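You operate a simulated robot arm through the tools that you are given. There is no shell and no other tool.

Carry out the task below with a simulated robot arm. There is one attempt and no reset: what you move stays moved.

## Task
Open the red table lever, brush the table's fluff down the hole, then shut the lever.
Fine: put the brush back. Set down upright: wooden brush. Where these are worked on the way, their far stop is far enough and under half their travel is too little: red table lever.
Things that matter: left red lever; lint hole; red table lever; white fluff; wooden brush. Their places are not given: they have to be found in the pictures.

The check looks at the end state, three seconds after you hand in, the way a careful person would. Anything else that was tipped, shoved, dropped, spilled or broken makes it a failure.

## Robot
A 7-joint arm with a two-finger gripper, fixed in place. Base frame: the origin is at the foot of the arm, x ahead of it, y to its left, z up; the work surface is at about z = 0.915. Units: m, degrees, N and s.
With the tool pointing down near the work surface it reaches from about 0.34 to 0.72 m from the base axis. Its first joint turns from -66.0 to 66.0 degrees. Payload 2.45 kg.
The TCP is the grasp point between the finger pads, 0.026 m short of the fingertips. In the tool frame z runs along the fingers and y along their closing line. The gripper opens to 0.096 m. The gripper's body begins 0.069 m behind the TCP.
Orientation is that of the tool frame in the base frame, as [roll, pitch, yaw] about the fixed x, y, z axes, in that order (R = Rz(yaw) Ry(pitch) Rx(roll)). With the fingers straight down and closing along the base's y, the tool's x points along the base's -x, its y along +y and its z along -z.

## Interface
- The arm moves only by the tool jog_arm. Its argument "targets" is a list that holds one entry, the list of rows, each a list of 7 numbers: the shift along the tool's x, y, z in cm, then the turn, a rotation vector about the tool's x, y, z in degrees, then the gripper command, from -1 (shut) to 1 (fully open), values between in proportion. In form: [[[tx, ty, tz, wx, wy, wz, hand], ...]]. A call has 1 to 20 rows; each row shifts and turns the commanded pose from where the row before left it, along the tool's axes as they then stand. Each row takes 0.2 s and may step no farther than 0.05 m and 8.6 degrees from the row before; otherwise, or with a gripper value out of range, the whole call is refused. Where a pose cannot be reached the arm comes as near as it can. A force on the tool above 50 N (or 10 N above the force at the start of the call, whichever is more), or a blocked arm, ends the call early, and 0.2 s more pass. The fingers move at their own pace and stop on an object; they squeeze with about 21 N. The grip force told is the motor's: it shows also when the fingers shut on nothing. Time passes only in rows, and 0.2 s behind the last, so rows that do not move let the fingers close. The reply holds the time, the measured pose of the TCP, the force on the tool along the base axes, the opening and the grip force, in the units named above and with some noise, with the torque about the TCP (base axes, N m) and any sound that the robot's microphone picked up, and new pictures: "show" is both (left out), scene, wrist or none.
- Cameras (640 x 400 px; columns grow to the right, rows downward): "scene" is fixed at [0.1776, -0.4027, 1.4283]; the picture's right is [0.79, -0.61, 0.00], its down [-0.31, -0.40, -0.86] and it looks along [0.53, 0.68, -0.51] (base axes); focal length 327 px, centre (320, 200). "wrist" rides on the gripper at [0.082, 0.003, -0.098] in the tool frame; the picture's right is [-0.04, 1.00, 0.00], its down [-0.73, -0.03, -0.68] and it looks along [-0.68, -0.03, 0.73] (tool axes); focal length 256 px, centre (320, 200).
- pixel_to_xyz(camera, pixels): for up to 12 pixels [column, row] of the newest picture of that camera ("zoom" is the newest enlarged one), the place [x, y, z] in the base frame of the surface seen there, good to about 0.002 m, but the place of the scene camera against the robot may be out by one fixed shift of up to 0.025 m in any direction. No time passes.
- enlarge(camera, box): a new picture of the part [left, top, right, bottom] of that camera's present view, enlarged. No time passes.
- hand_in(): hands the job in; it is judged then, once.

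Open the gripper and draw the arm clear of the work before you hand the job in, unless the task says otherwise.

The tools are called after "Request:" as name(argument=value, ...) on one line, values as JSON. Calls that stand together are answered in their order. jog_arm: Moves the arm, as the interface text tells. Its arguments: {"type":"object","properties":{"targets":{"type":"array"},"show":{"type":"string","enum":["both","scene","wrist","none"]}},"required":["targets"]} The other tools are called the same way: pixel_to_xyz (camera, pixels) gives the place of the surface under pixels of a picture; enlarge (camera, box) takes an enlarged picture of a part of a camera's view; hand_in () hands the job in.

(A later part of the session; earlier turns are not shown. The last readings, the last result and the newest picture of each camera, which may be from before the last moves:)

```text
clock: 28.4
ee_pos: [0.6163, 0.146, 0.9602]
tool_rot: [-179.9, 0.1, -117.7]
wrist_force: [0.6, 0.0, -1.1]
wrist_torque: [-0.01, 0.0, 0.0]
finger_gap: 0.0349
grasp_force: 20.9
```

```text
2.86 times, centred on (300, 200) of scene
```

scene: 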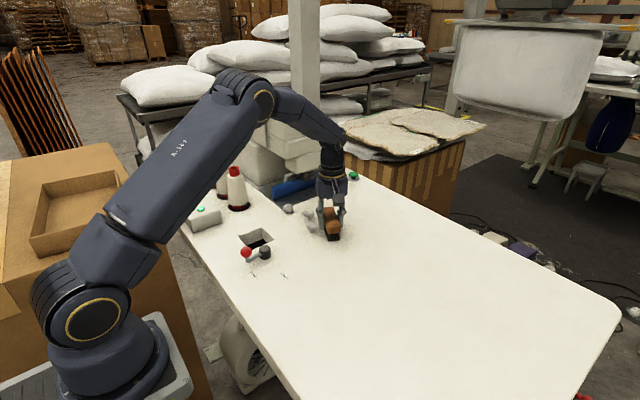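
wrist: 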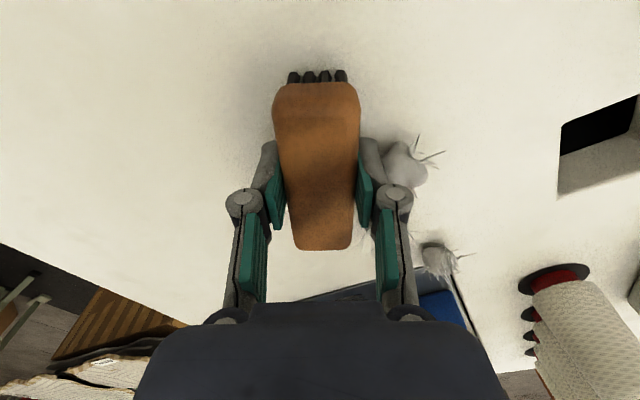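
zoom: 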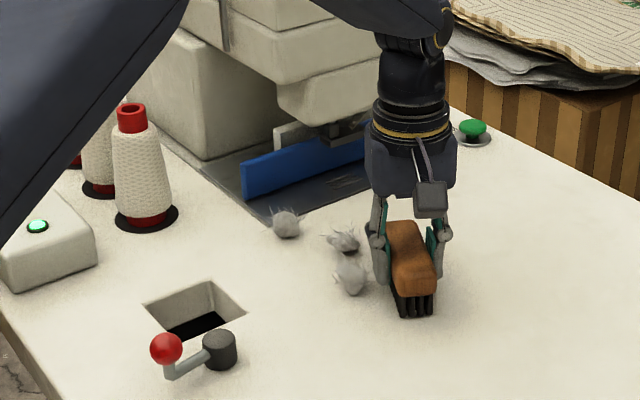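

The first fluff lies just before the brush's finger at (405,165). I lower the last 3 mm and sweep half way toward the hole, then look.

Request:
jog_arm(targets=[[[0, 0, 0.3, 0, 0, 0, -0.8], [0, 1.0, 0, 0, 0, 0, -0.8], [0, 1.0, 0, 0, 0, 0, -0.8], [0, 1.0, 0, 0, 0, 0, -0.8], [0, 1.0, 0, 0, 0, 0, -0.8], [0, 1.0, 0, 0, 0, 0, -0.8], [0, 1.0, 0, 0, 0, 0, -0.8], [0, 1.0, 0, 0, 0, 0, -0.8]]])

Request:
enlarge(camera="scene", box=[220, 130, 380, 270])

```text
clock: 30.2
ee_pos: [0.5557, 0.1792, 0.959]
tool_rot: [-179.8, 0.2, -117.8]
wrist_force: [12.0, -5.4, 22.9]
wrist_torque: [0.33, -0.06, -0.2]
finger_gap: 0.0347
grasp_force: 20.9
```

scene: 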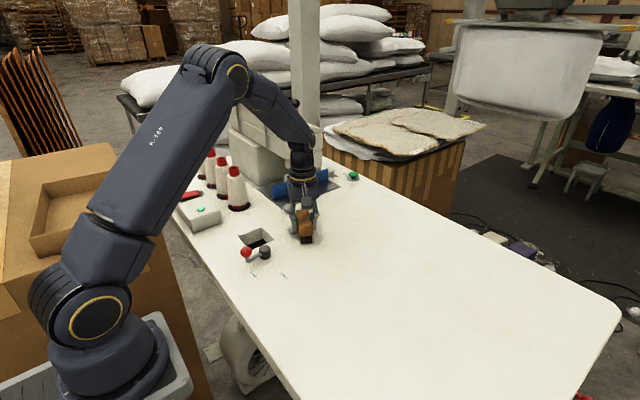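
wrist: 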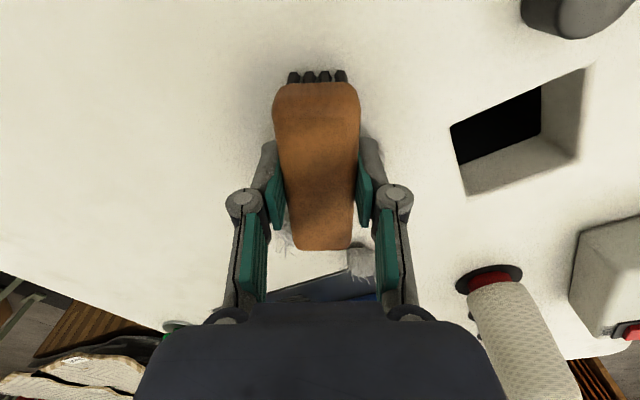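

```text
2.86 times, centred on (300, 200) of scene
```

zoom: 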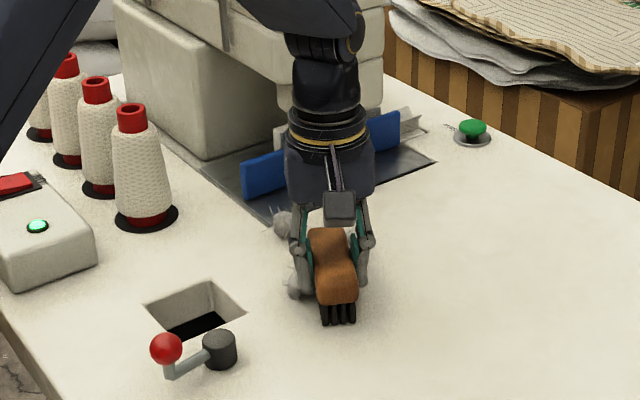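

The bristles press on the table (23 N), so I raise by 3.5 mm; the first fluff is riding ahead of the front finger at zoom (297,285). I continue toward the hole.

Request:
jog_arm(targets=[[[0, 0, -0.35, 0, 0, 0, -0.8], [0, 1.0, 0, 0, 0, 0, -0.8], [0, 1.0, 0, 0, 0, 0, -0.8], [0, 1.0, 0, 0, 0, 0, -0.8], [0, 1.0, 0, 0, 0, 0, -0.8], [0, 0, 0, 0, 0, 0, -0.8]]])

Request:
enlarge(camera="scene", box=[220, 130, 380, 270])

```text
clock: 31.6
ee_pos: [0.5196, 0.198, 0.9599]
tool_rot: [179.9, -0.1, -117.6]
wrist_force: [1.3, -2.6, 4.2]
wrist_torque: [0.04, 0.02, 0.03]
finger_gap: 0.0348
grasp_force: 20.8
```

scene: 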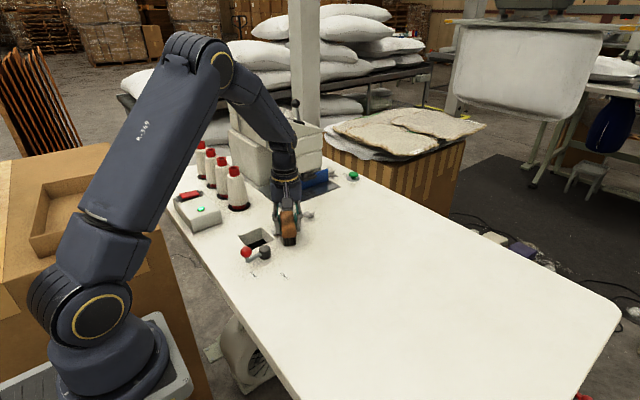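
wrist: 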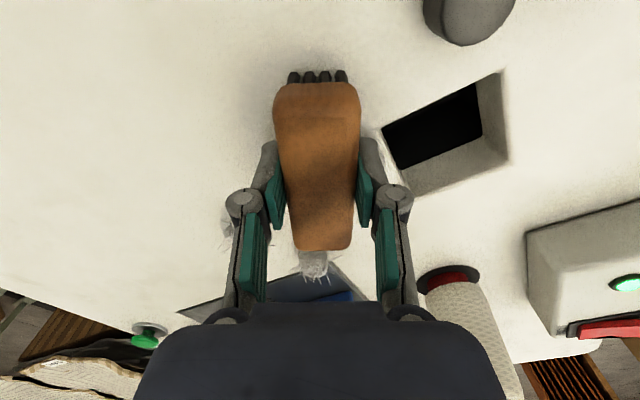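

```text
2.86 times, centred on (300, 200) of scene
```

zoom: 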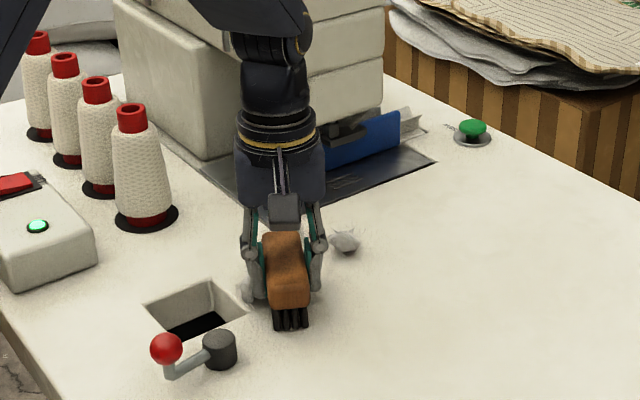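

Fluff one is at the hole's rim (zoom (247,285)). I keep sweeping 4 cm more to drop it in.

Request:
jog_arm(targets=[[[0, 1.0, 0, 0, 0, 0, -0.8], [0, 1.0, 0, 0, 0, 0, -0.8], [0, 1.0, 0, 0, 0, 0, -0.8], [0, 0.8, 0, 0, 0, 0, -0.8], [0, 0, 0, 0, 0, 0, -0.8]]])

Request:
enlarge(camera="scene", box=[220, 130, 380, 270])

```text
clock: 32.8
ee_pos: [0.4849, 0.2158, 0.9606]
tool_rot: [180.0, 0.0, -117.6]
wrist_force: [0.1, 0.4, -1.5]
wrist_torque: [0.0, 0.0, -0.01]
finger_gap: 0.0348
grasp_force: 21.0
```

scene: 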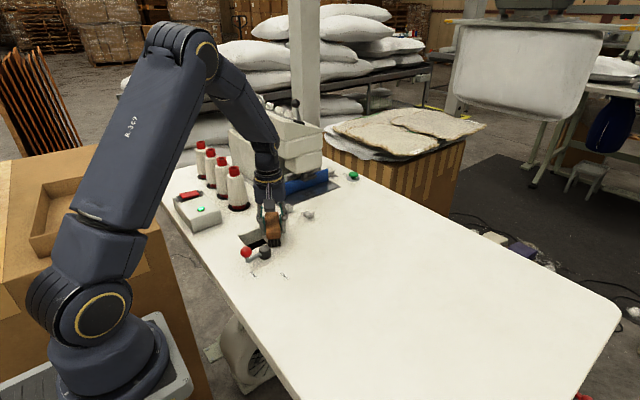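
wrist: 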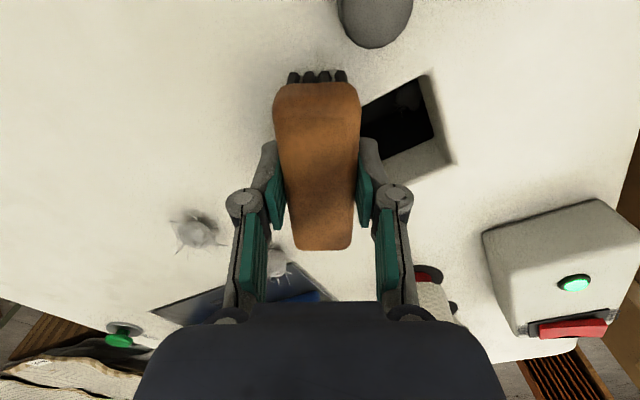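

```text
2.86 times, centred on (300, 200) of scene
```

zoom: 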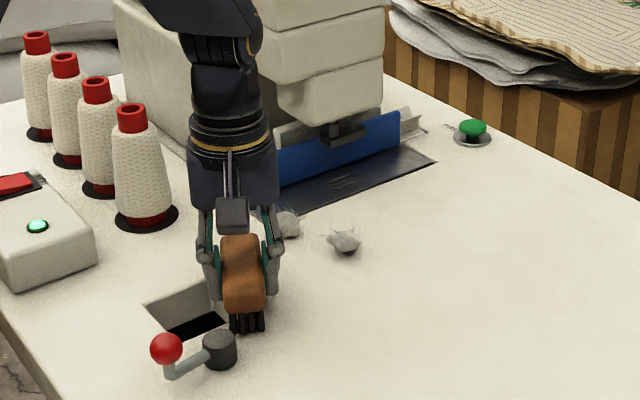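

The front of the brush is over the hole and I no longer see fluff one on the table. I enlarge the hole to confirm.

Request:
enlarge(camera="wrist", box=[340, 50, 470, 200])

```text
2.67 times, centred on (405, 125) of wrist
```

zoom: 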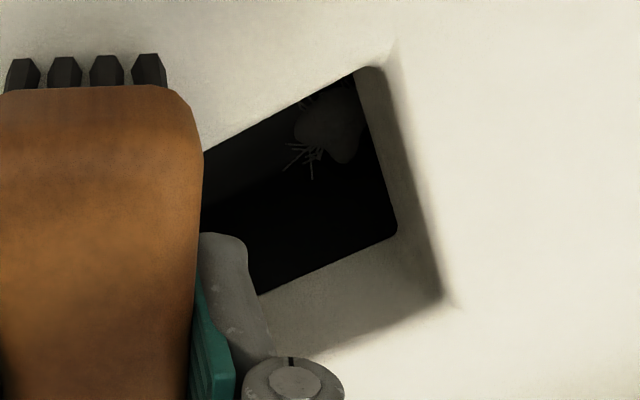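

Fluff one lies deep in the hole. I measure the two others, at wrist (195,230) and (278,262), and then lift the brush.

Request:
pixel_to_xyz(camera="wrist", pixels=[[195, 230], [280, 262], [430, 75], [450, 165]])

Request:
pixel_to_xyz(camera="scene", pixels=[[308, 214], [289, 208]])

Request:
jog_arm(targets=[[[0, 0, -3, 0, 0, 0, -0.8], [0, 0, -4, 0, 0, 0, -0.8], [0, 0, 0, 0, 0, 0, -0.8]]])

```text
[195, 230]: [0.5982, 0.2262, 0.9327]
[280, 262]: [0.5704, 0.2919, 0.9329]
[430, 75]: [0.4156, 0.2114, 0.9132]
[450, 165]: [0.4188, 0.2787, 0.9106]
```

```text
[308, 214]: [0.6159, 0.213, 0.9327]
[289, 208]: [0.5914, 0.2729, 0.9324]
```

```text
clock: 33.6
ee_pos: [0.4861, 0.2152, 1.0309]
tool_rot: [180.0, 0.0, -117.7]
wrist_force: [0.7, 0.2, -0.5]
wrist_torque: [0.0, -0.01, -0.01]
finger_gap: 0.0347
grasp_force: 21.2
```

scene: 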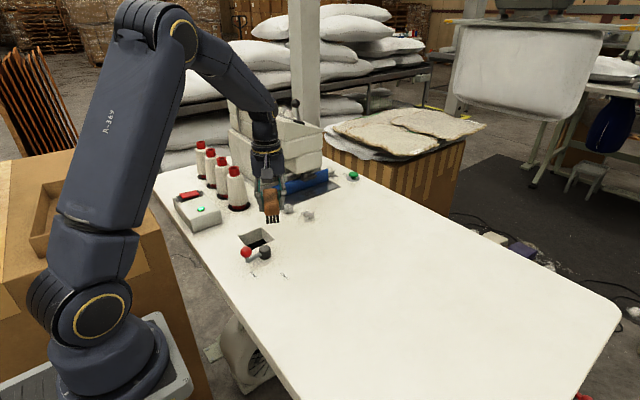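
wrist: 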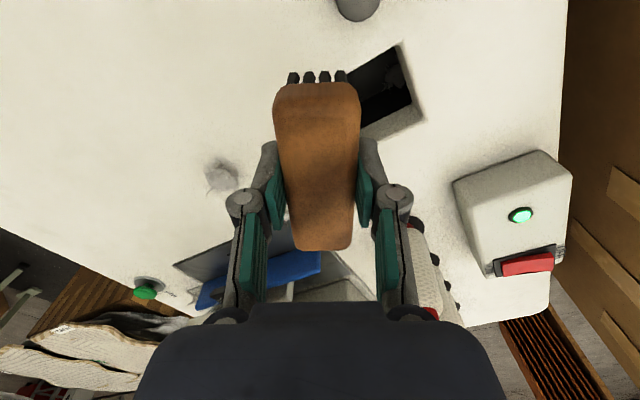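

Fluff two is at about (0.602, 0.229). I carry the raised brush behind it, turn to face the hole (about 5.5° off -x) and lower to the table height.

Request:
jog_arm(targets=[[[-1.97, -3.6, 0, 0, 0, 0, -0.8], [-1.97, -3.6, 0, 0, 0, 0, -0.8], [-1.97, -3.6, 0, 0, 0, 0, -0.8], [-1.97, -3.6, 0, 0, 0, 0, -0.8], [0, 0, 0, 0, 0, -7.37, -0.8], [0, 0, 0, 0, 0, -7.37, -0.8], [0, 0, 0, 0, 0, -7.37, -0.8], [0, 0, 2.5, 0, 0, 0, -0.8], [0, 0, 2.5, 0, 0, 0, -0.8], [0, 0, 1.95, 0, 0, 0, -0.8], [0, 0, 0, 0, 0, 0, -0.8]]])

Request:
enlarge(camera="scene", box=[220, 130, 380, 270])

```text
clock: 36.0
ee_pos: [0.6491, 0.2199, 0.9615]
tool_rot: [-180.0, 0.0, -95.5]
wrist_force: [0.5, 0.9, -0.4]
wrist_torque: [0.01, -0.04, -0.04]
finger_gap: 0.0347
grasp_force: 20.9
```

scene: 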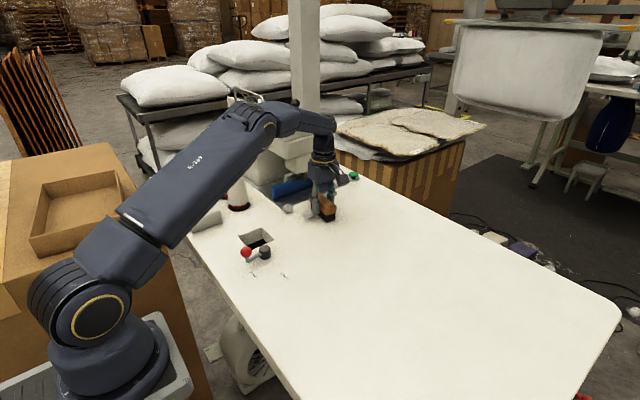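
wrist: 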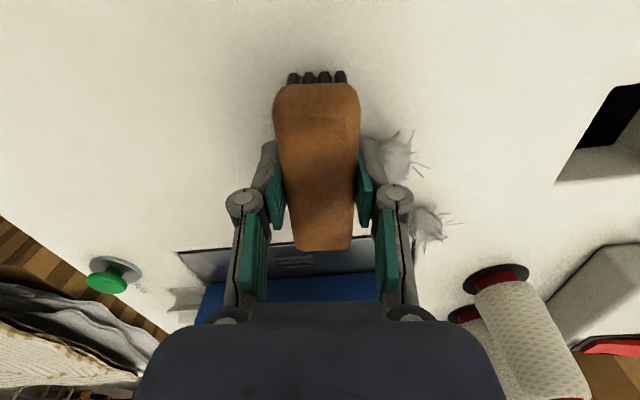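

```text
2.86 times, centred on (300, 200) of scene
```

zoom: 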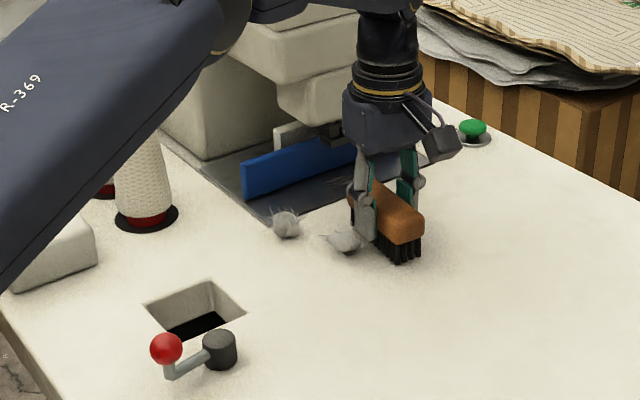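

Fluff two sits just before the front finger at (395,155). I sweep 8 cm, then check.

Request:
jog_arm(targets=[[[0, 1.0, 0.1, 0, 0, 0, -0.8], [0, 1.0, 0, 0, 0, 0, -0.8], [0, 1.0, 0, 0, 0, 0, -0.8], [0, 1.0, 0, 0, 0, 0, -0.8], [0, 1.0, 0, 0, 0, 0, -0.8], [0, 1.0, 0, 0, 0, 0, -0.8], [0, 1.0, 0, 0, 0, 0, -0.8], [0, 1.0, 0, 0, 0, 0, -0.8], [0, 1.0, 0, 0, 0, 0, -0.8]]])

Request:
enlarge(camera="scene", box=[220, 130, 380, 270])

```text
clock: 38.0
ee_pos: [0.5602, 0.2264, 0.9618]
tool_rot: [-179.9, 0.0, -95.6]
wrist_force: [8.3, -0.7, 12.4]
wrist_torque: [0.09, -0.02, -0.07]
finger_gap: 0.0347
grasp_force: 20.6
```

scene: 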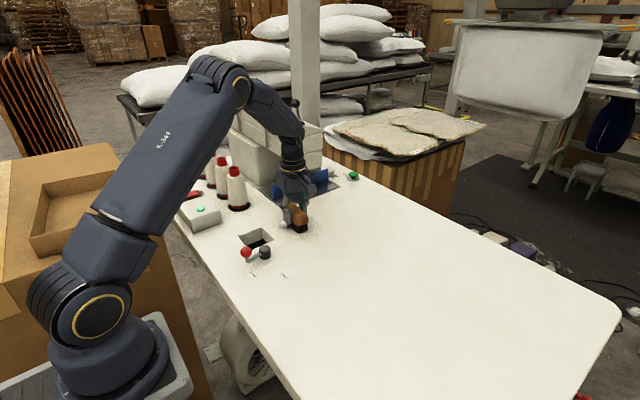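
wrist: 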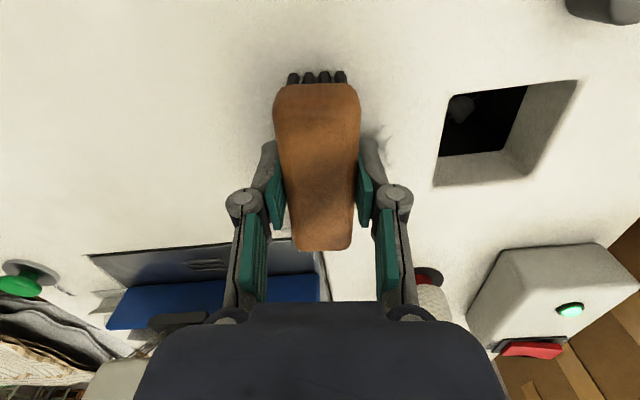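

```text
2.86 times, centred on (300, 200) of scene
```

zoom: 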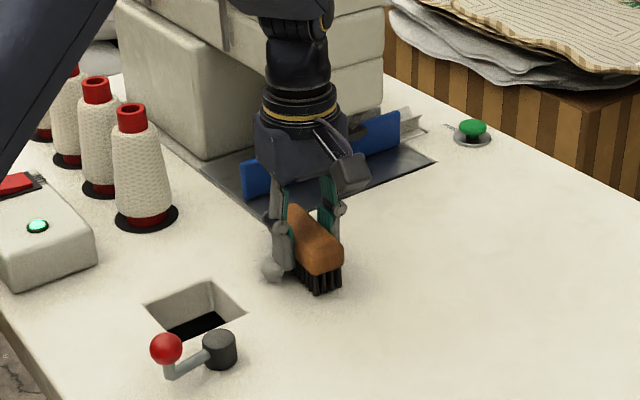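

Fluff two is ahead of the finger at zoom (270,270); vertical force is 12 N, so I raise 1.5 mm and sweep on to the hole.

Request:
jog_arm(targets=[[[0, 1.0, -0.15, 0, 0, 0, -0.8], [0, 1.0, 0, 0, 0, 0, -0.8], [0, 1.0, 0, 0, 0, 0, -0.8], [0, 1.0, 0, 0, 0, 0, -0.8], [0, 1.0, 0, 0, 0, 0, -0.8], [0, 1.0, 0, 0, 0, 0, -0.8], [0, 0.5, 0, 0, 0, 0, -0.8], [0, 0, 0, 0, 0, 0, -0.8]]])

Request:
enlarge(camera="scene", box=[220, 130, 380, 270])

Request:
enlarge(camera="wrist", box=[280, 40, 480, 200])

```text
clock: 39.8
ee_pos: [0.4947, 0.2332, 0.9613]
tool_rot: [180.0, 0.0, -95.5]
wrist_force: [-0.8, 0.7, -0.7]
wrist_torque: [0.01, -0.03, 0.01]
finger_gap: 0.0348
grasp_force: 20.9
```

scene: 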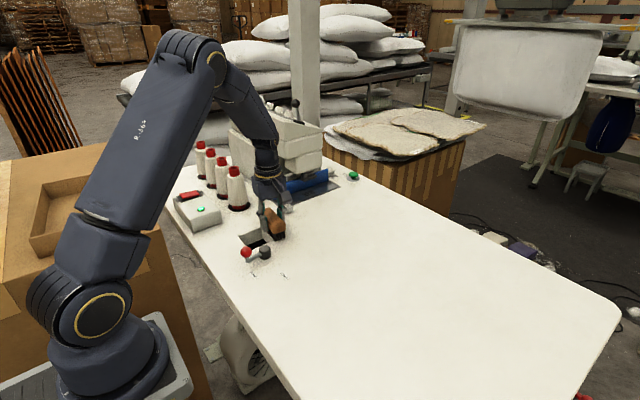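
wrist: 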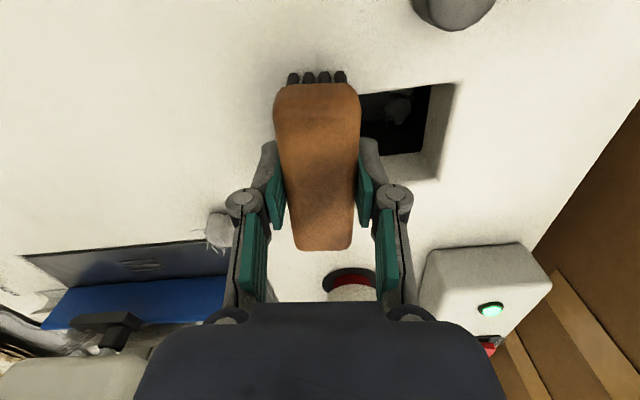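

```text
2.86 times, centred on (300, 200) of scene
```

zoom: 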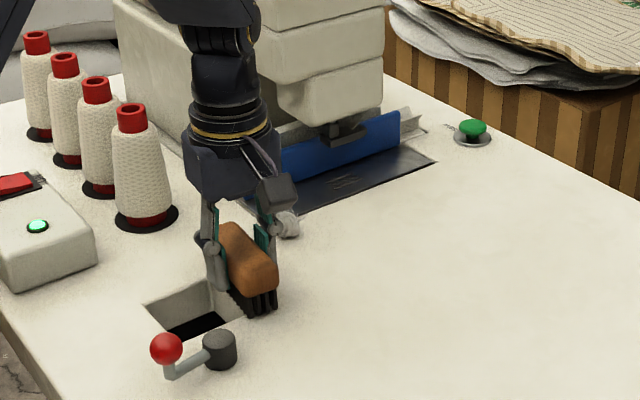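

```text
2.50 times, centred on (380, 120) of wrist
```

zoom: 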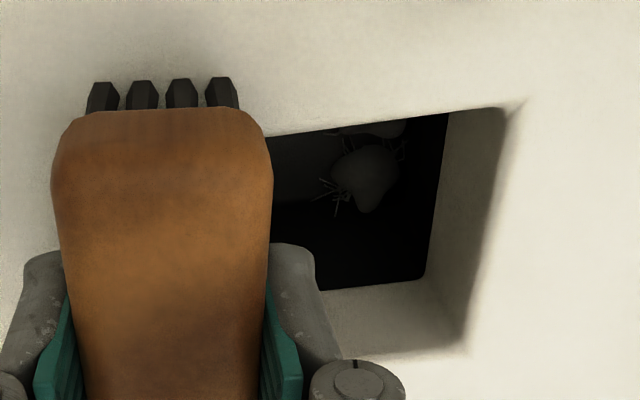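

Two fluffs are now deep in the hole; the third remains at wrist (220,230). I measure it and lift the brush.

Request:
pixel_to_xyz(camera="wrist", pixels=[[220, 230], [398, 107], [225, 250], [130, 245], [350, 282]])

Request:
jog_arm(targets=[[[0, 0, -3, 0, 0, 0, -0.8], [0, 0, -4, 0, 0, 0, -0.8], [0, 0, 0, 0, 0, 0, -0.8]]], show="wrist")

```text
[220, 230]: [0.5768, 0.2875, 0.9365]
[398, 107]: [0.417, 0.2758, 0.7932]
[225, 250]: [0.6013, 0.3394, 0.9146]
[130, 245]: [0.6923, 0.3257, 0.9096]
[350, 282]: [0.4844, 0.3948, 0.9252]
```

```text
clock: 40.6
ee_pos: [0.4948, 0.2351, 1.0328]
tool_rot: [-180.0, -0.1, -95.5]
wrist_force: [-0.4, -0.1, -1.0]
wrist_torque: [-0.01, 0.0, 0.01]
finger_gap: 0.0349
grasp_force: 21.2
```

wrist: 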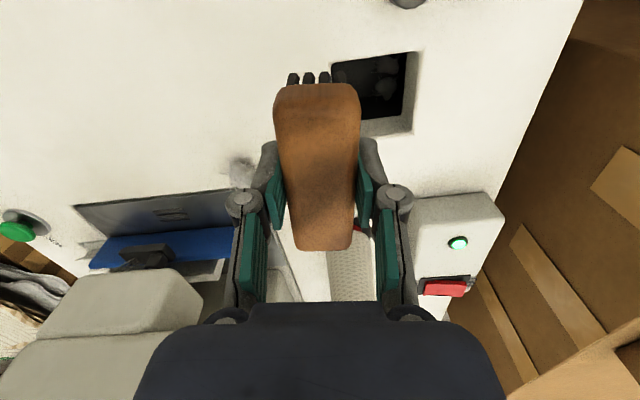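

Fluff three is at about (0.577, 0.290). I turn the brush to face the hole from that side (20° off -x, toward -y), come in behind it with the fluff off the finger, keeping clear of the machine head, and lower.

Request:
jog_arm(targets=[[[0, 0, 0, 0, 0, -6.5, -0.8], [0, 0, 0, 0, 0, -6.5, -0.8], [0, 0, 0, 0, 0, -6.5, -0.8], [0, 0, 0, 0, 0, -6.35, -0.8], [0.11, -3.38, 0, 0, 0, 0, -0.8], [0.11, -3.38, 0, 0, 0, 0, -0.8], [0.11, -3.38, 0, 0, 0, 0, -0.8], [0.11, -3.38, 0, 0, 0, 0, -0.8], [0, 0, 2.5, 0, 0, 0, -0.8], [0, 0, 2.5, 0, 0, 0, -0.8], [0, 0, 2.0, 0, 0, 0, -0.8], [0, 0, 0, 0, 0, 0, -0.8]]])

Request:
enlarge(camera="scene", box=[220, 130, 380, 270])

```text
clock: 43.2
ee_pos: [0.6232, 0.2761, 0.9607]
tool_rot: [-180.0, 0.0, -69.7]
wrist_force: [-0.6, 0.3, -1.1]
wrist_torque: [0.0, -0.02, 0.02]
finger_gap: 0.0348
grasp_force: 20.8
```

scene: 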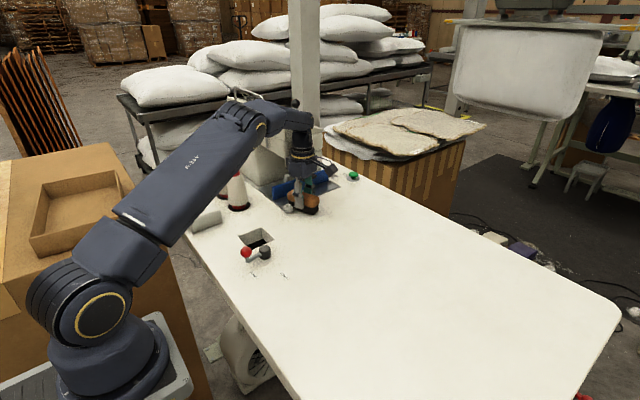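
wrist: 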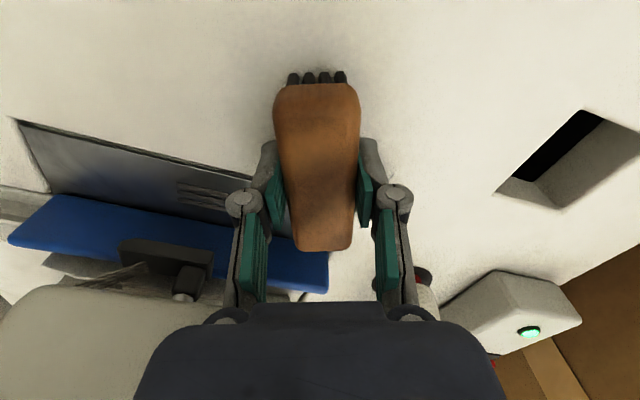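

```text
2.86 times, centred on (300, 200) of scene
```

zoom: 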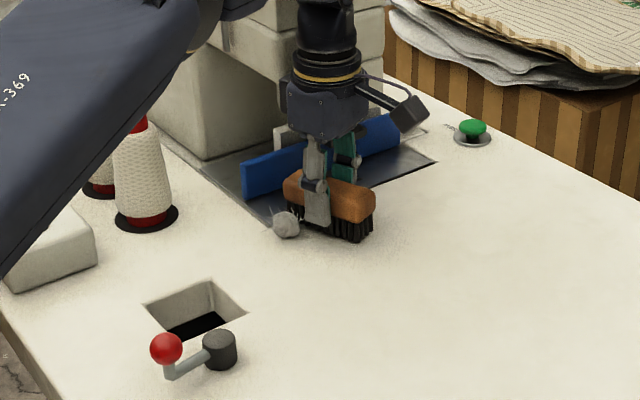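

The brush face is behind fluff three (zoom (286,224)). I sweep 7 cm and check.

Request:
jog_arm(targets=[[[0, 1.0, 0, 0, 0, 0, -0.8], [0, 1.0, 0, 0, 0, 0, -0.8], [0, 1.0, 0, 0, 0, 0, -0.8], [0, 1.0, 0, 0, 0, 0, -0.8], [0, 1.0, 0, 0, 0, 0, -0.8], [0, 1.0, 0, 0, 0, 0, -0.8], [0, 1.0, 0, 0, 0, 0, -0.8]]])

Request:
enlarge(camera="scene", box=[220, 130, 380, 270])

```text
clock: 44.8
ee_pos: [0.5576, 0.2527, 0.962]
tool_rot: [180.0, 0.0, -69.7]
wrist_force: [0.9, -0.6, -0.5]
wrist_torque: [0.02, 0.0, 0.0]
finger_gap: 0.0347
grasp_force: 20.0
```

scene: 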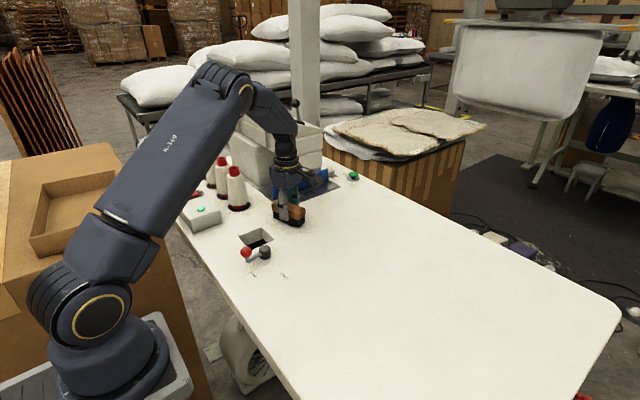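
wrist: 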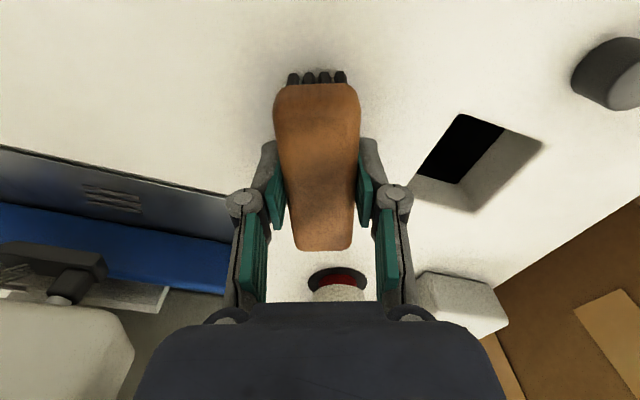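

```text
2.86 times, centred on (300, 200) of scene
```

zoom: 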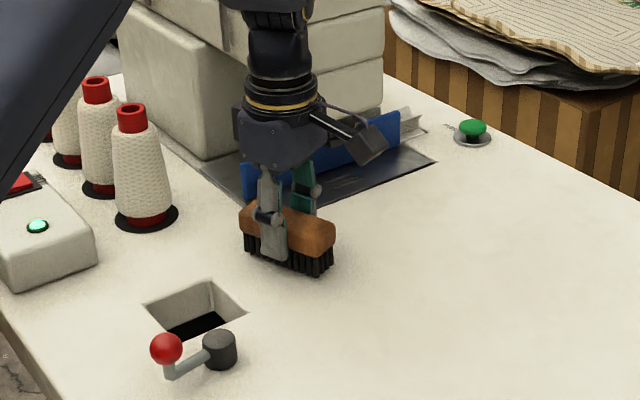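

I do not see fluff three in front of the brush any more; it may have slipped round its end. I lift the brush and look.

Request:
jog_arm(targets=[[[0, 0, -3, 0, 0, 0, -0.8], [0, 0, -4, 0, 0, 0, -0.8], [4, 1, -4, 0, 0, 0, -0.8], [0, 0, 0, 0, 0, 0, -0.8]]])

Request:
enlarge(camera="scene", box=[220, 130, 380, 270])

```text
refused: row 3 steps farther than a row can; nothing moved
```

```text
2.86 times, centred on (300, 200) of scene
```

zoom: 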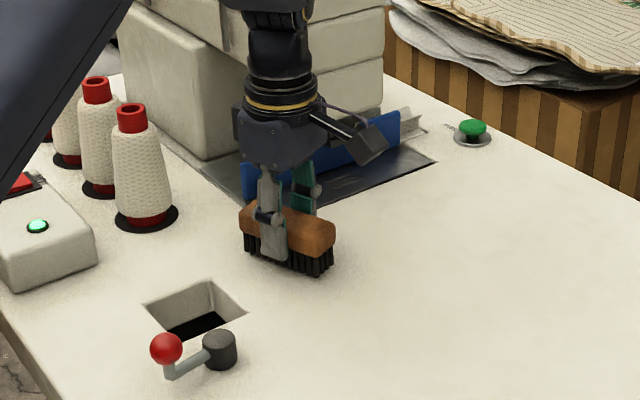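

The call was refused for a too-long step; I repeat with shorter ones, lifting and moving sideways to see the table.

Request:
jog_arm(targets=[[[0, 0, -3, 0, 0, 0, -0.8], [0, 0, -4, 0, 0, 0, -0.8], [3, 0, -3, 0, 0, 0, -0.8], [3, 0, -3, 0, 0, 0, -0.8], [0, 0, 0, 0, 0, 0, -0.8]]])

Request:
enlarge(camera="scene", box=[220, 130, 380, 270])

```text
clock: 46.0
ee_pos: [0.5799, 0.1968, 1.0931]
tool_rot: [-180.0, 0.0, -69.6]
wrist_force: [0.0, -0.3, 0.0]
wrist_torque: [0.0, -0.03, -0.02]
finger_gap: 0.0348
grasp_force: 21.2
```

scene: 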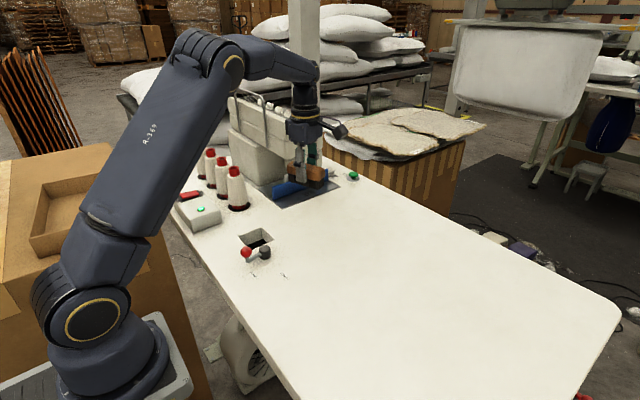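
wrist: 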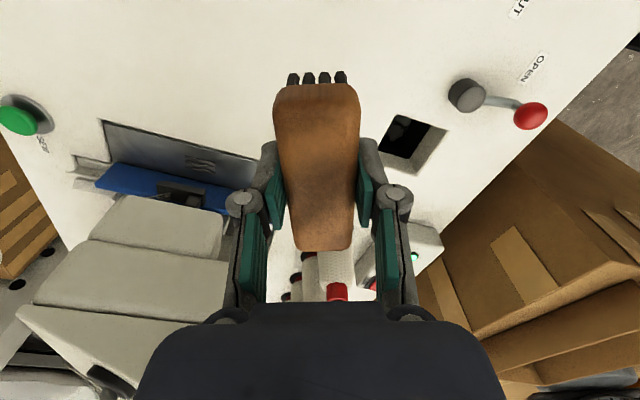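

```text
2.86 times, centred on (300, 200) of scene
```

zoom: 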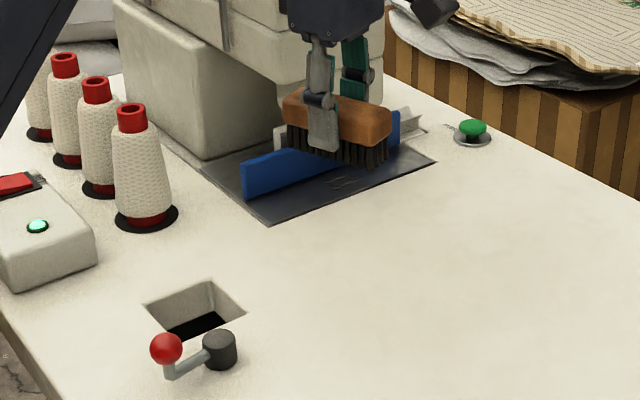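

Fluff three is not on the open table now. I enlarge the hole and the surroundings to find it.

Request:
enlarge(camera="wrist", box=[360, 90, 470, 190])

Request:
enlarge(camera="wrist", box=[60, 90, 290, 240])

Request:
enlarge(camera="scene", box=[270, 140, 390, 215])

Request:
enlarge(camera="scene", box=[150, 140, 310, 290])

```text
4.00 times, centred on (415, 140) of wrist
```

zoom: 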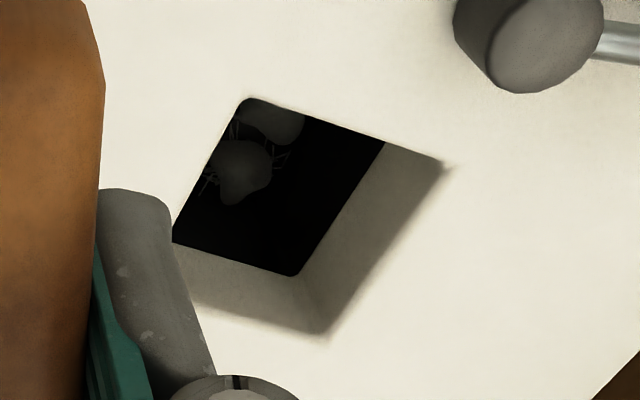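

```text
2.67 times, centred on (175, 165) of wrist
```

zoom: 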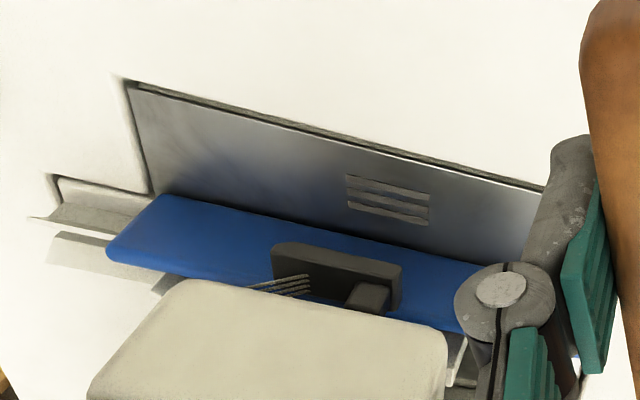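

```text
5.33 times, centred on (330, 178) of scene
```

zoom: 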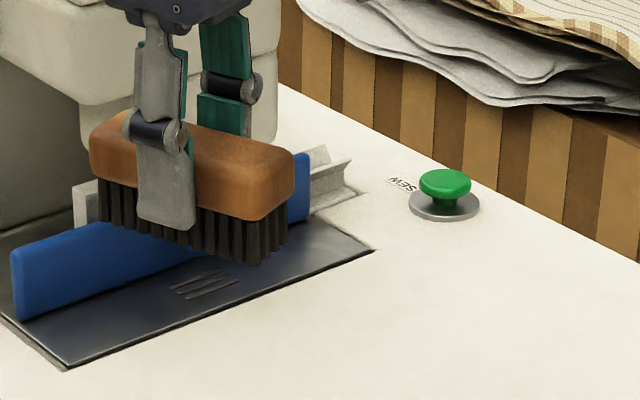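

```text
2.67 times, centred on (230, 215) of scene
```

zoom: 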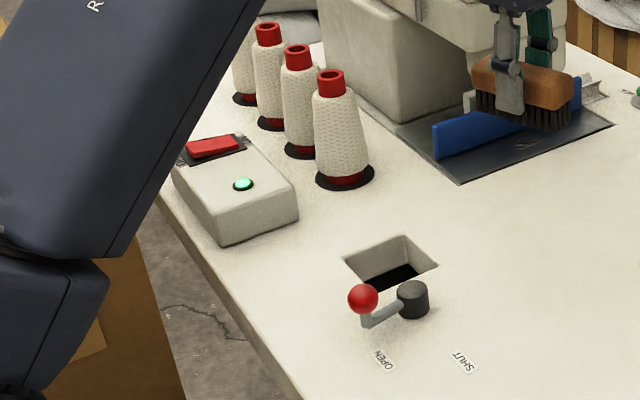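

Two fluffs are visible in the hole; the third is not in view. I move the camera up and back for a wider look behind the spools and machine.

Request:
jog_arm(targets=[[[2.34, 2.15, -2.2, 0, 0, 0, -0.8], [2.34, 2.15, -2.2, 0, 0, 0, -0.8], [2.34, 2.15, -2.2, 0, 0, 0, -0.8], [2.34, 2.15, -2.2, 0, 0, 0, -0.8], [2.34, 2.15, -2.2, 0, 0, 0, -0.8], [0, 0, 0, 0, 0, 0, -0.8]]])

Request:
enlarge(camera="wrist", box=[340, 80, 500, 180])

Request:
enlarge(camera="scene", box=[150, 130, 390, 290])

```text
clock: 47.4
ee_pos: [0.5185, 0.0501, 1.2029]
tool_rot: [180.0, 0.1, -69.7]
wrist_force: [-0.3, -0.9, -0.9]
wrist_torque: [0.04, 0.04, 0.0]
finger_gap: 0.0348
grasp_force: 20.9
```

scene: 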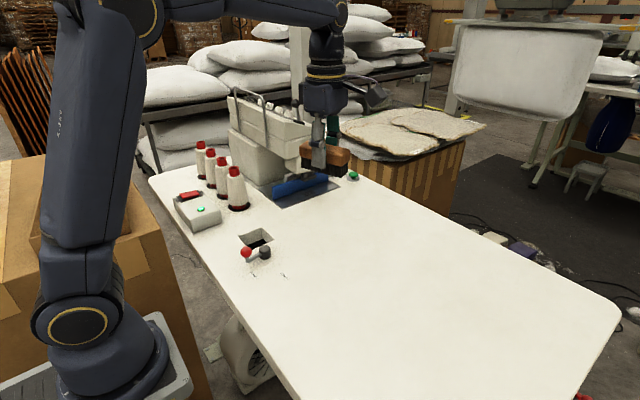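
wrist: 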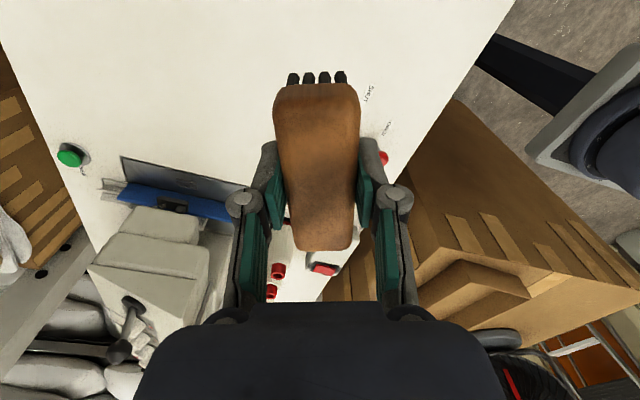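

```text
4.00 times, centred on (420, 130) of wrist
```

zoom: 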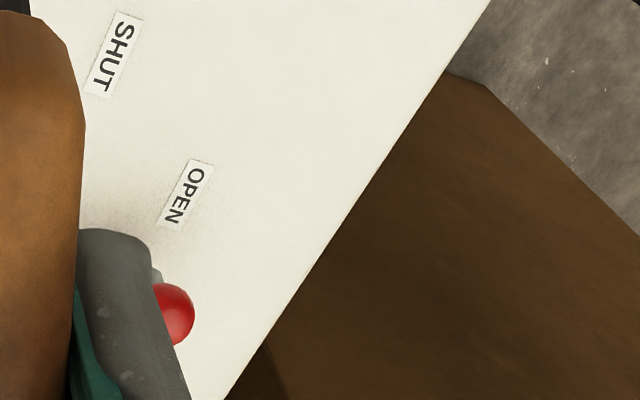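

```text
2.50 times, centred on (270, 210) of scene
```

zoom: 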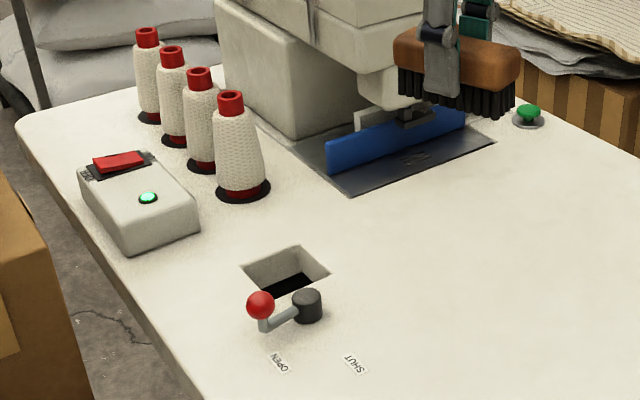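

The third fluff isn't on the visible table. I turn the tool to yaw 180° and move over, so the camera looks almost straight down into the hole and behind the blue guard.

Request:
jog_arm(targets=[[[0, 0, 0, 0, 0, 8.5, -0.8], [0, 0, 0, 0, 0, 8.5, -0.8], [0, 0, 0, 0, 0, 8.5, -0.8], [0, 0, 0, 0, 0, 8.5, -0.8], [0, 0, 0, 0, 0, 8.5, -0.8], [0, 0, 0, 0, 0, 8.5, -0.8], [0, 0, 0, 0, 0, 8.5, -0.8], [0, 0, 0, 0, 0, 8.5, -0.8], [0, 0, 0, 0, 0, 8.5, -0.8], [0, 0, 0, 0, 0, 8.5, -0.8], [0, 0, 0, 0, 0, 8.5, -0.8], [0, 0, 0, 0, 0, 8.5, -0.8], [0, 0, 0, 0, 0, 8.3, -0.8], [1.46, 3.25, 0, 0, 0, 0, -0.8], [1.46, 3.25, 0, 0, 0, 0, -0.8], [1.46, 3.25, 0, 0, 0, 0, -0.8], [1.46, 3.25, 0, 0, 0, 0, -0.8], [0, 0, 0, 0, 0, 0, -0.8]]])

Request:
enlarge(camera="wrist", box=[320, 0, 440, 90])

Request:
enlarge(camera="wrist", box=[380, 60, 640, 260])

```text
clock: 51.2
ee_pos: [0.4592, 0.1785, 1.201]
tool_rot: [180.0, 0.0, -180.0]
wrist_force: [0.7, 0.4, -0.3]
wrist_torque: [-0.01, 0.02, -0.02]
finger_gap: 0.0347
grasp_force: 20.6
```

scene: 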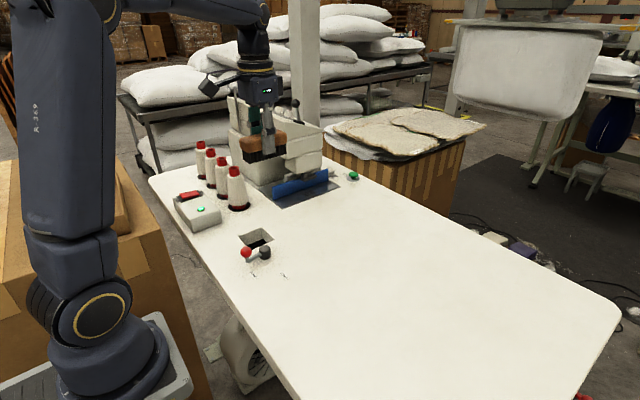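
wrist: 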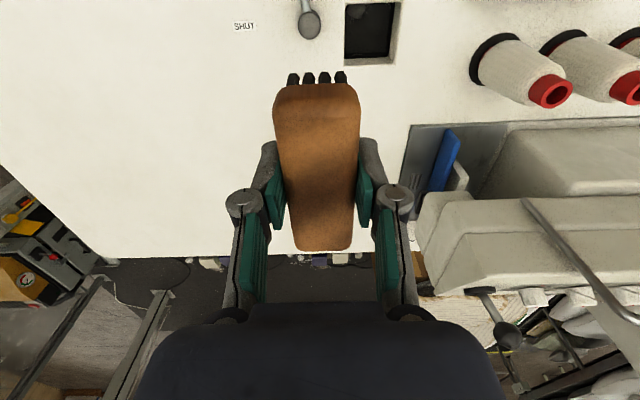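

```text
4.44 times, centred on (380, 45) of wrist
```

zoom: 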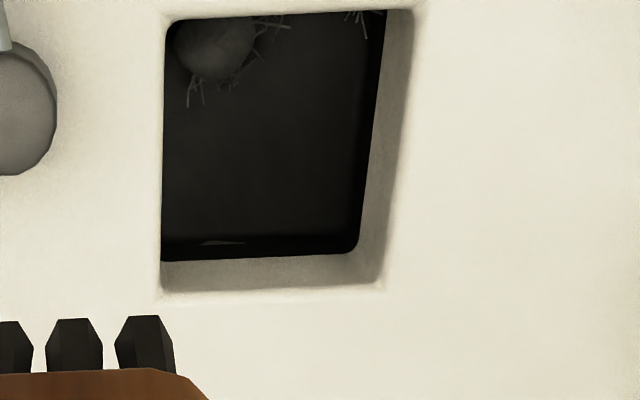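

```text
2.00 times, centred on (510, 160) of wrist
```

zoom: 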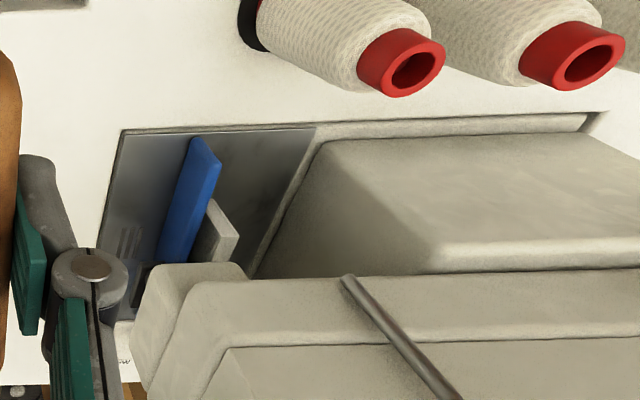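

The hole shows one fluff at its upper-left corner and hairs of others at the top edge. I tilt the camera to look straight down into it to count them.

Request:
jog_arm(targets=[[[-2, -1.5, 0, 0, 0, 0, -0.8], [-2, -1.5, 0, 0, 0, 0, -0.8], [0, 0, 0, 0, 7, 0, -0.8], [0, 0, 0, 0, 7, 0, -0.8], [0, 0, 0, 0, 7, 0, -0.8], [0, 0, 0, 0, 0, 0, -0.8]]])

Request:
enlarge(camera="wrist", box=[330, 40, 450, 140])

```text
clock: 52.6
ee_pos: [0.5003, 0.1483, 1.2016]
tool_rot: [180.0, -21.2, -180.0]
wrist_force: [0.4, -0.2, -0.2]
wrist_torque: [0.01, 0.01, -0.01]
finger_gap: 0.0346
grasp_force: 20.9
```

scene: 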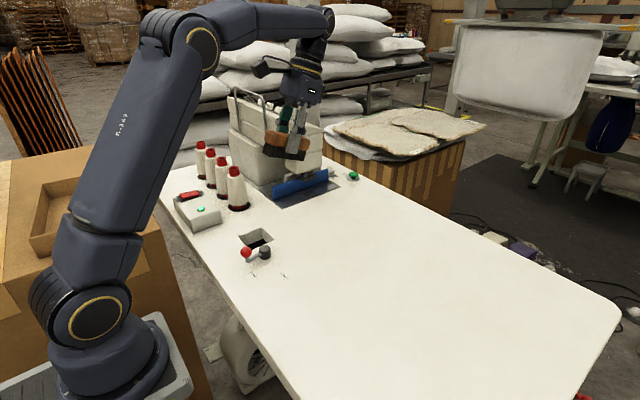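
wrist: 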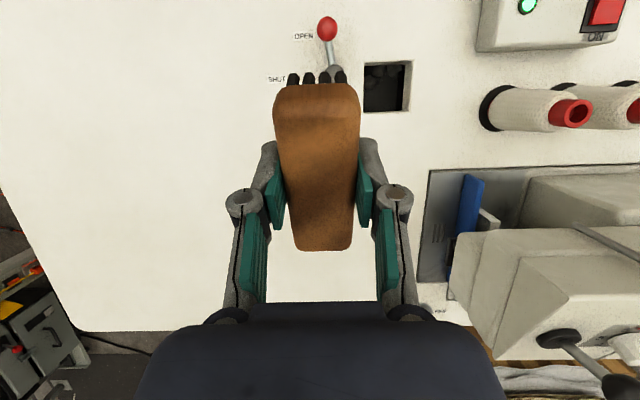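

```text
4.00 times, centred on (390, 90) of wrist
```

zoom: 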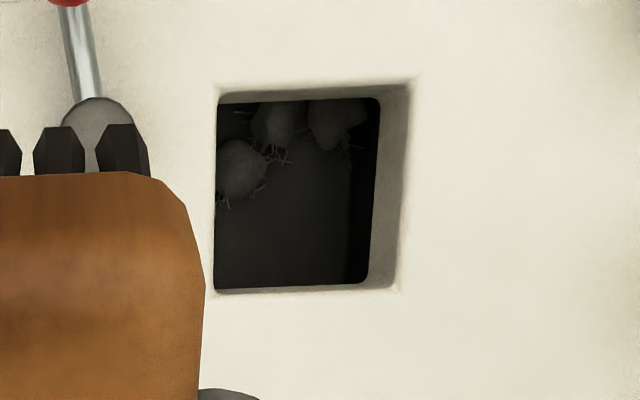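

Looking straight down, three fluffs lie on the bottom of the hole — all swept in. Now I bring the brush back: straighten the tool, turn it to yaw -90° and go toward the brush's old place.

Request:
jog_arm(targets=[[[0, 0, 0, 0, -7, 0, -0.8], [0, 0, 0, 0, -7, 0, -0.8], [0, 0, 0, 0, -7.1, 0, -0.8], [0, 0, 0, 0, 0, -8.2, -0.8], [0, 0, 0, 0, 0, -8.2, -0.8], [0, 0, 0, 0, 0, -8.2, -0.8], [0, 0, 0, 0, 0, -8.2, -0.8], [0, 0, 0, 0, 0, -8.2, -0.8], [0, 0, 0, 0, 0, -8.2, -0.8], [0, 0, 0, 0, 0, -8.2, -0.8], [0, 0, 0, 0, 0, -8.2, -0.8], [0, 0, 0, 0, 0, -8.2, -0.8], [0, 0, 0, 0, 0, -8.2, -0.8], [0, 0, 0, 0, 0, -8, -0.8], [-0.64, -3.6, 2.8, 0, 0, 0, -0.8], [-0.64, -3.6, 2.8, 0, 0, 0, -0.8], [-0.64, -3.6, 2.8, 0, 0, 0, -0.8], [-0.64, -3.6, 2.8, 0, 0, 0, -0.8], [-0.64, -3.6, 2.8, 0, 0, 0, -0.8], [0, 0, 0, 0, 0, 0, -0.8]]])

```text
clock: 56.8
ee_pos: [0.6799, 0.1819, 1.0613]
tool_rot: [-180.0, -0.1, -90.0]
wrist_force: [-0.1, 0.4, -1.1]
wrist_torque: [0.01, -0.02, 0.02]
finger_gap: 0.0344
grasp_force: 20.9
```

scene: 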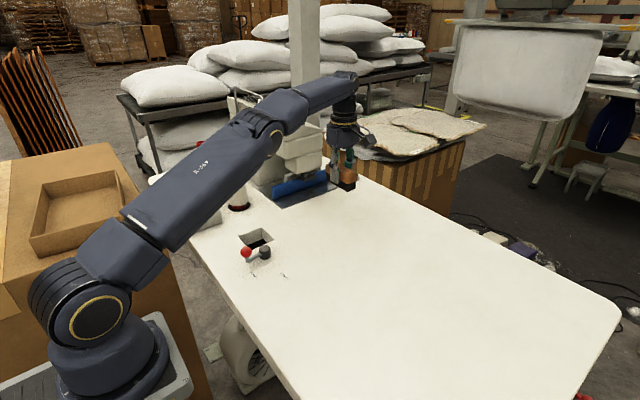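
wrist: 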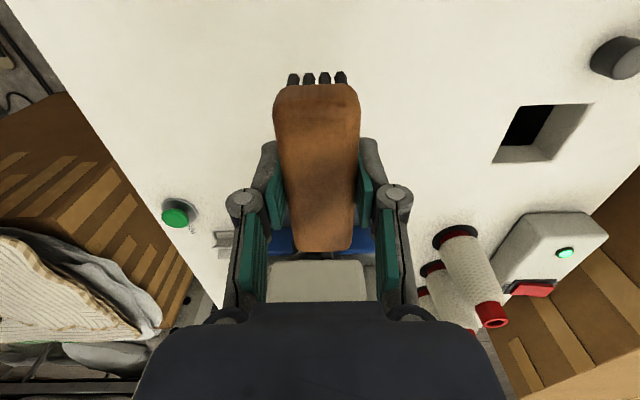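

The brush hangs above near its place. I tilt 15° and come to 2 cm above the set-down height at x≈0.737, y≈0.180.

Request:
jog_arm(targets=[[[0, 0, 0, 7.5, 0, 0, -0.8], [0, 0, 0, 7.5, 0, 0, -0.8], [0.07, -1.17, 2.94, 0, 0, 0, -0.8], [0.07, -1.17, 2.94, 0, 0, 0, -0.8], [0.07, -1.17, 2.94, 0, 0, 0, -0.8], [0, 0, 0, 0, 0, 0, -0.8]]])

Request:
enlarge(camera="scene", box=[310, 150, 410, 230])

```text
clock: 58.2
ee_pos: [0.7372, 0.1785, 0.9847]
tool_rot: [-164.9, 0.0, -90.0]
wrist_force: [-0.4, 0.7, -1.3]
wrist_torque: [0.0, -0.02, 0.0]
finger_gap: 0.035
grasp_force: 20.2
```

scene: 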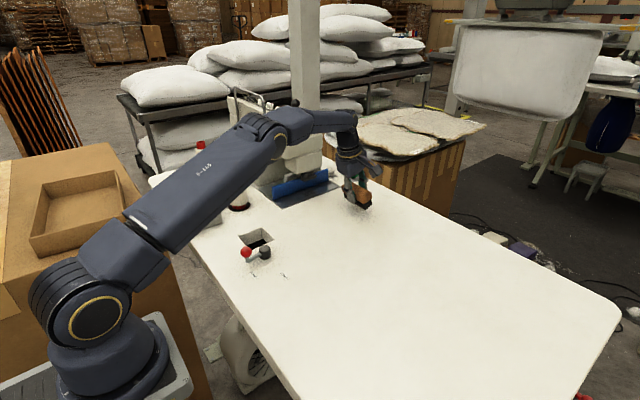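
wrist: 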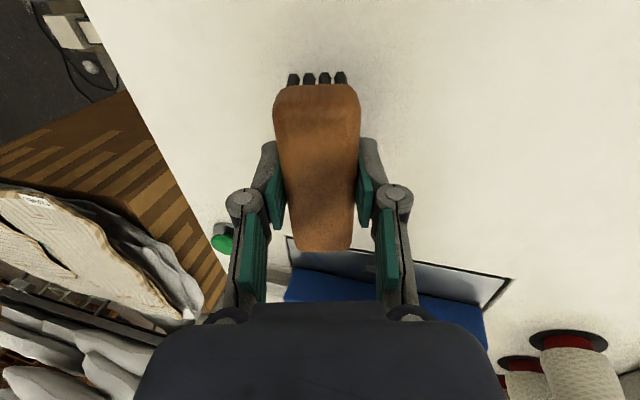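

```text
5.00 times, centred on (360, 190) of scene
```

zoom: 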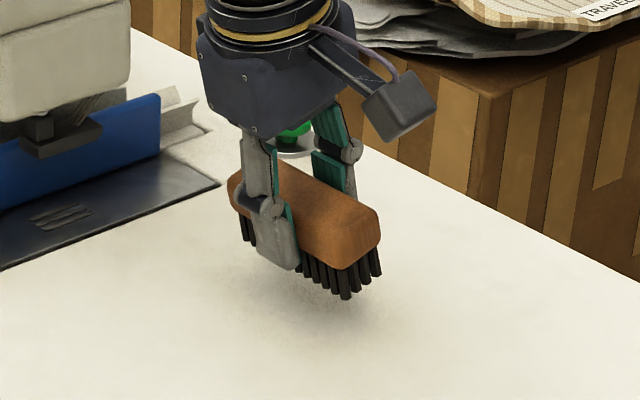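

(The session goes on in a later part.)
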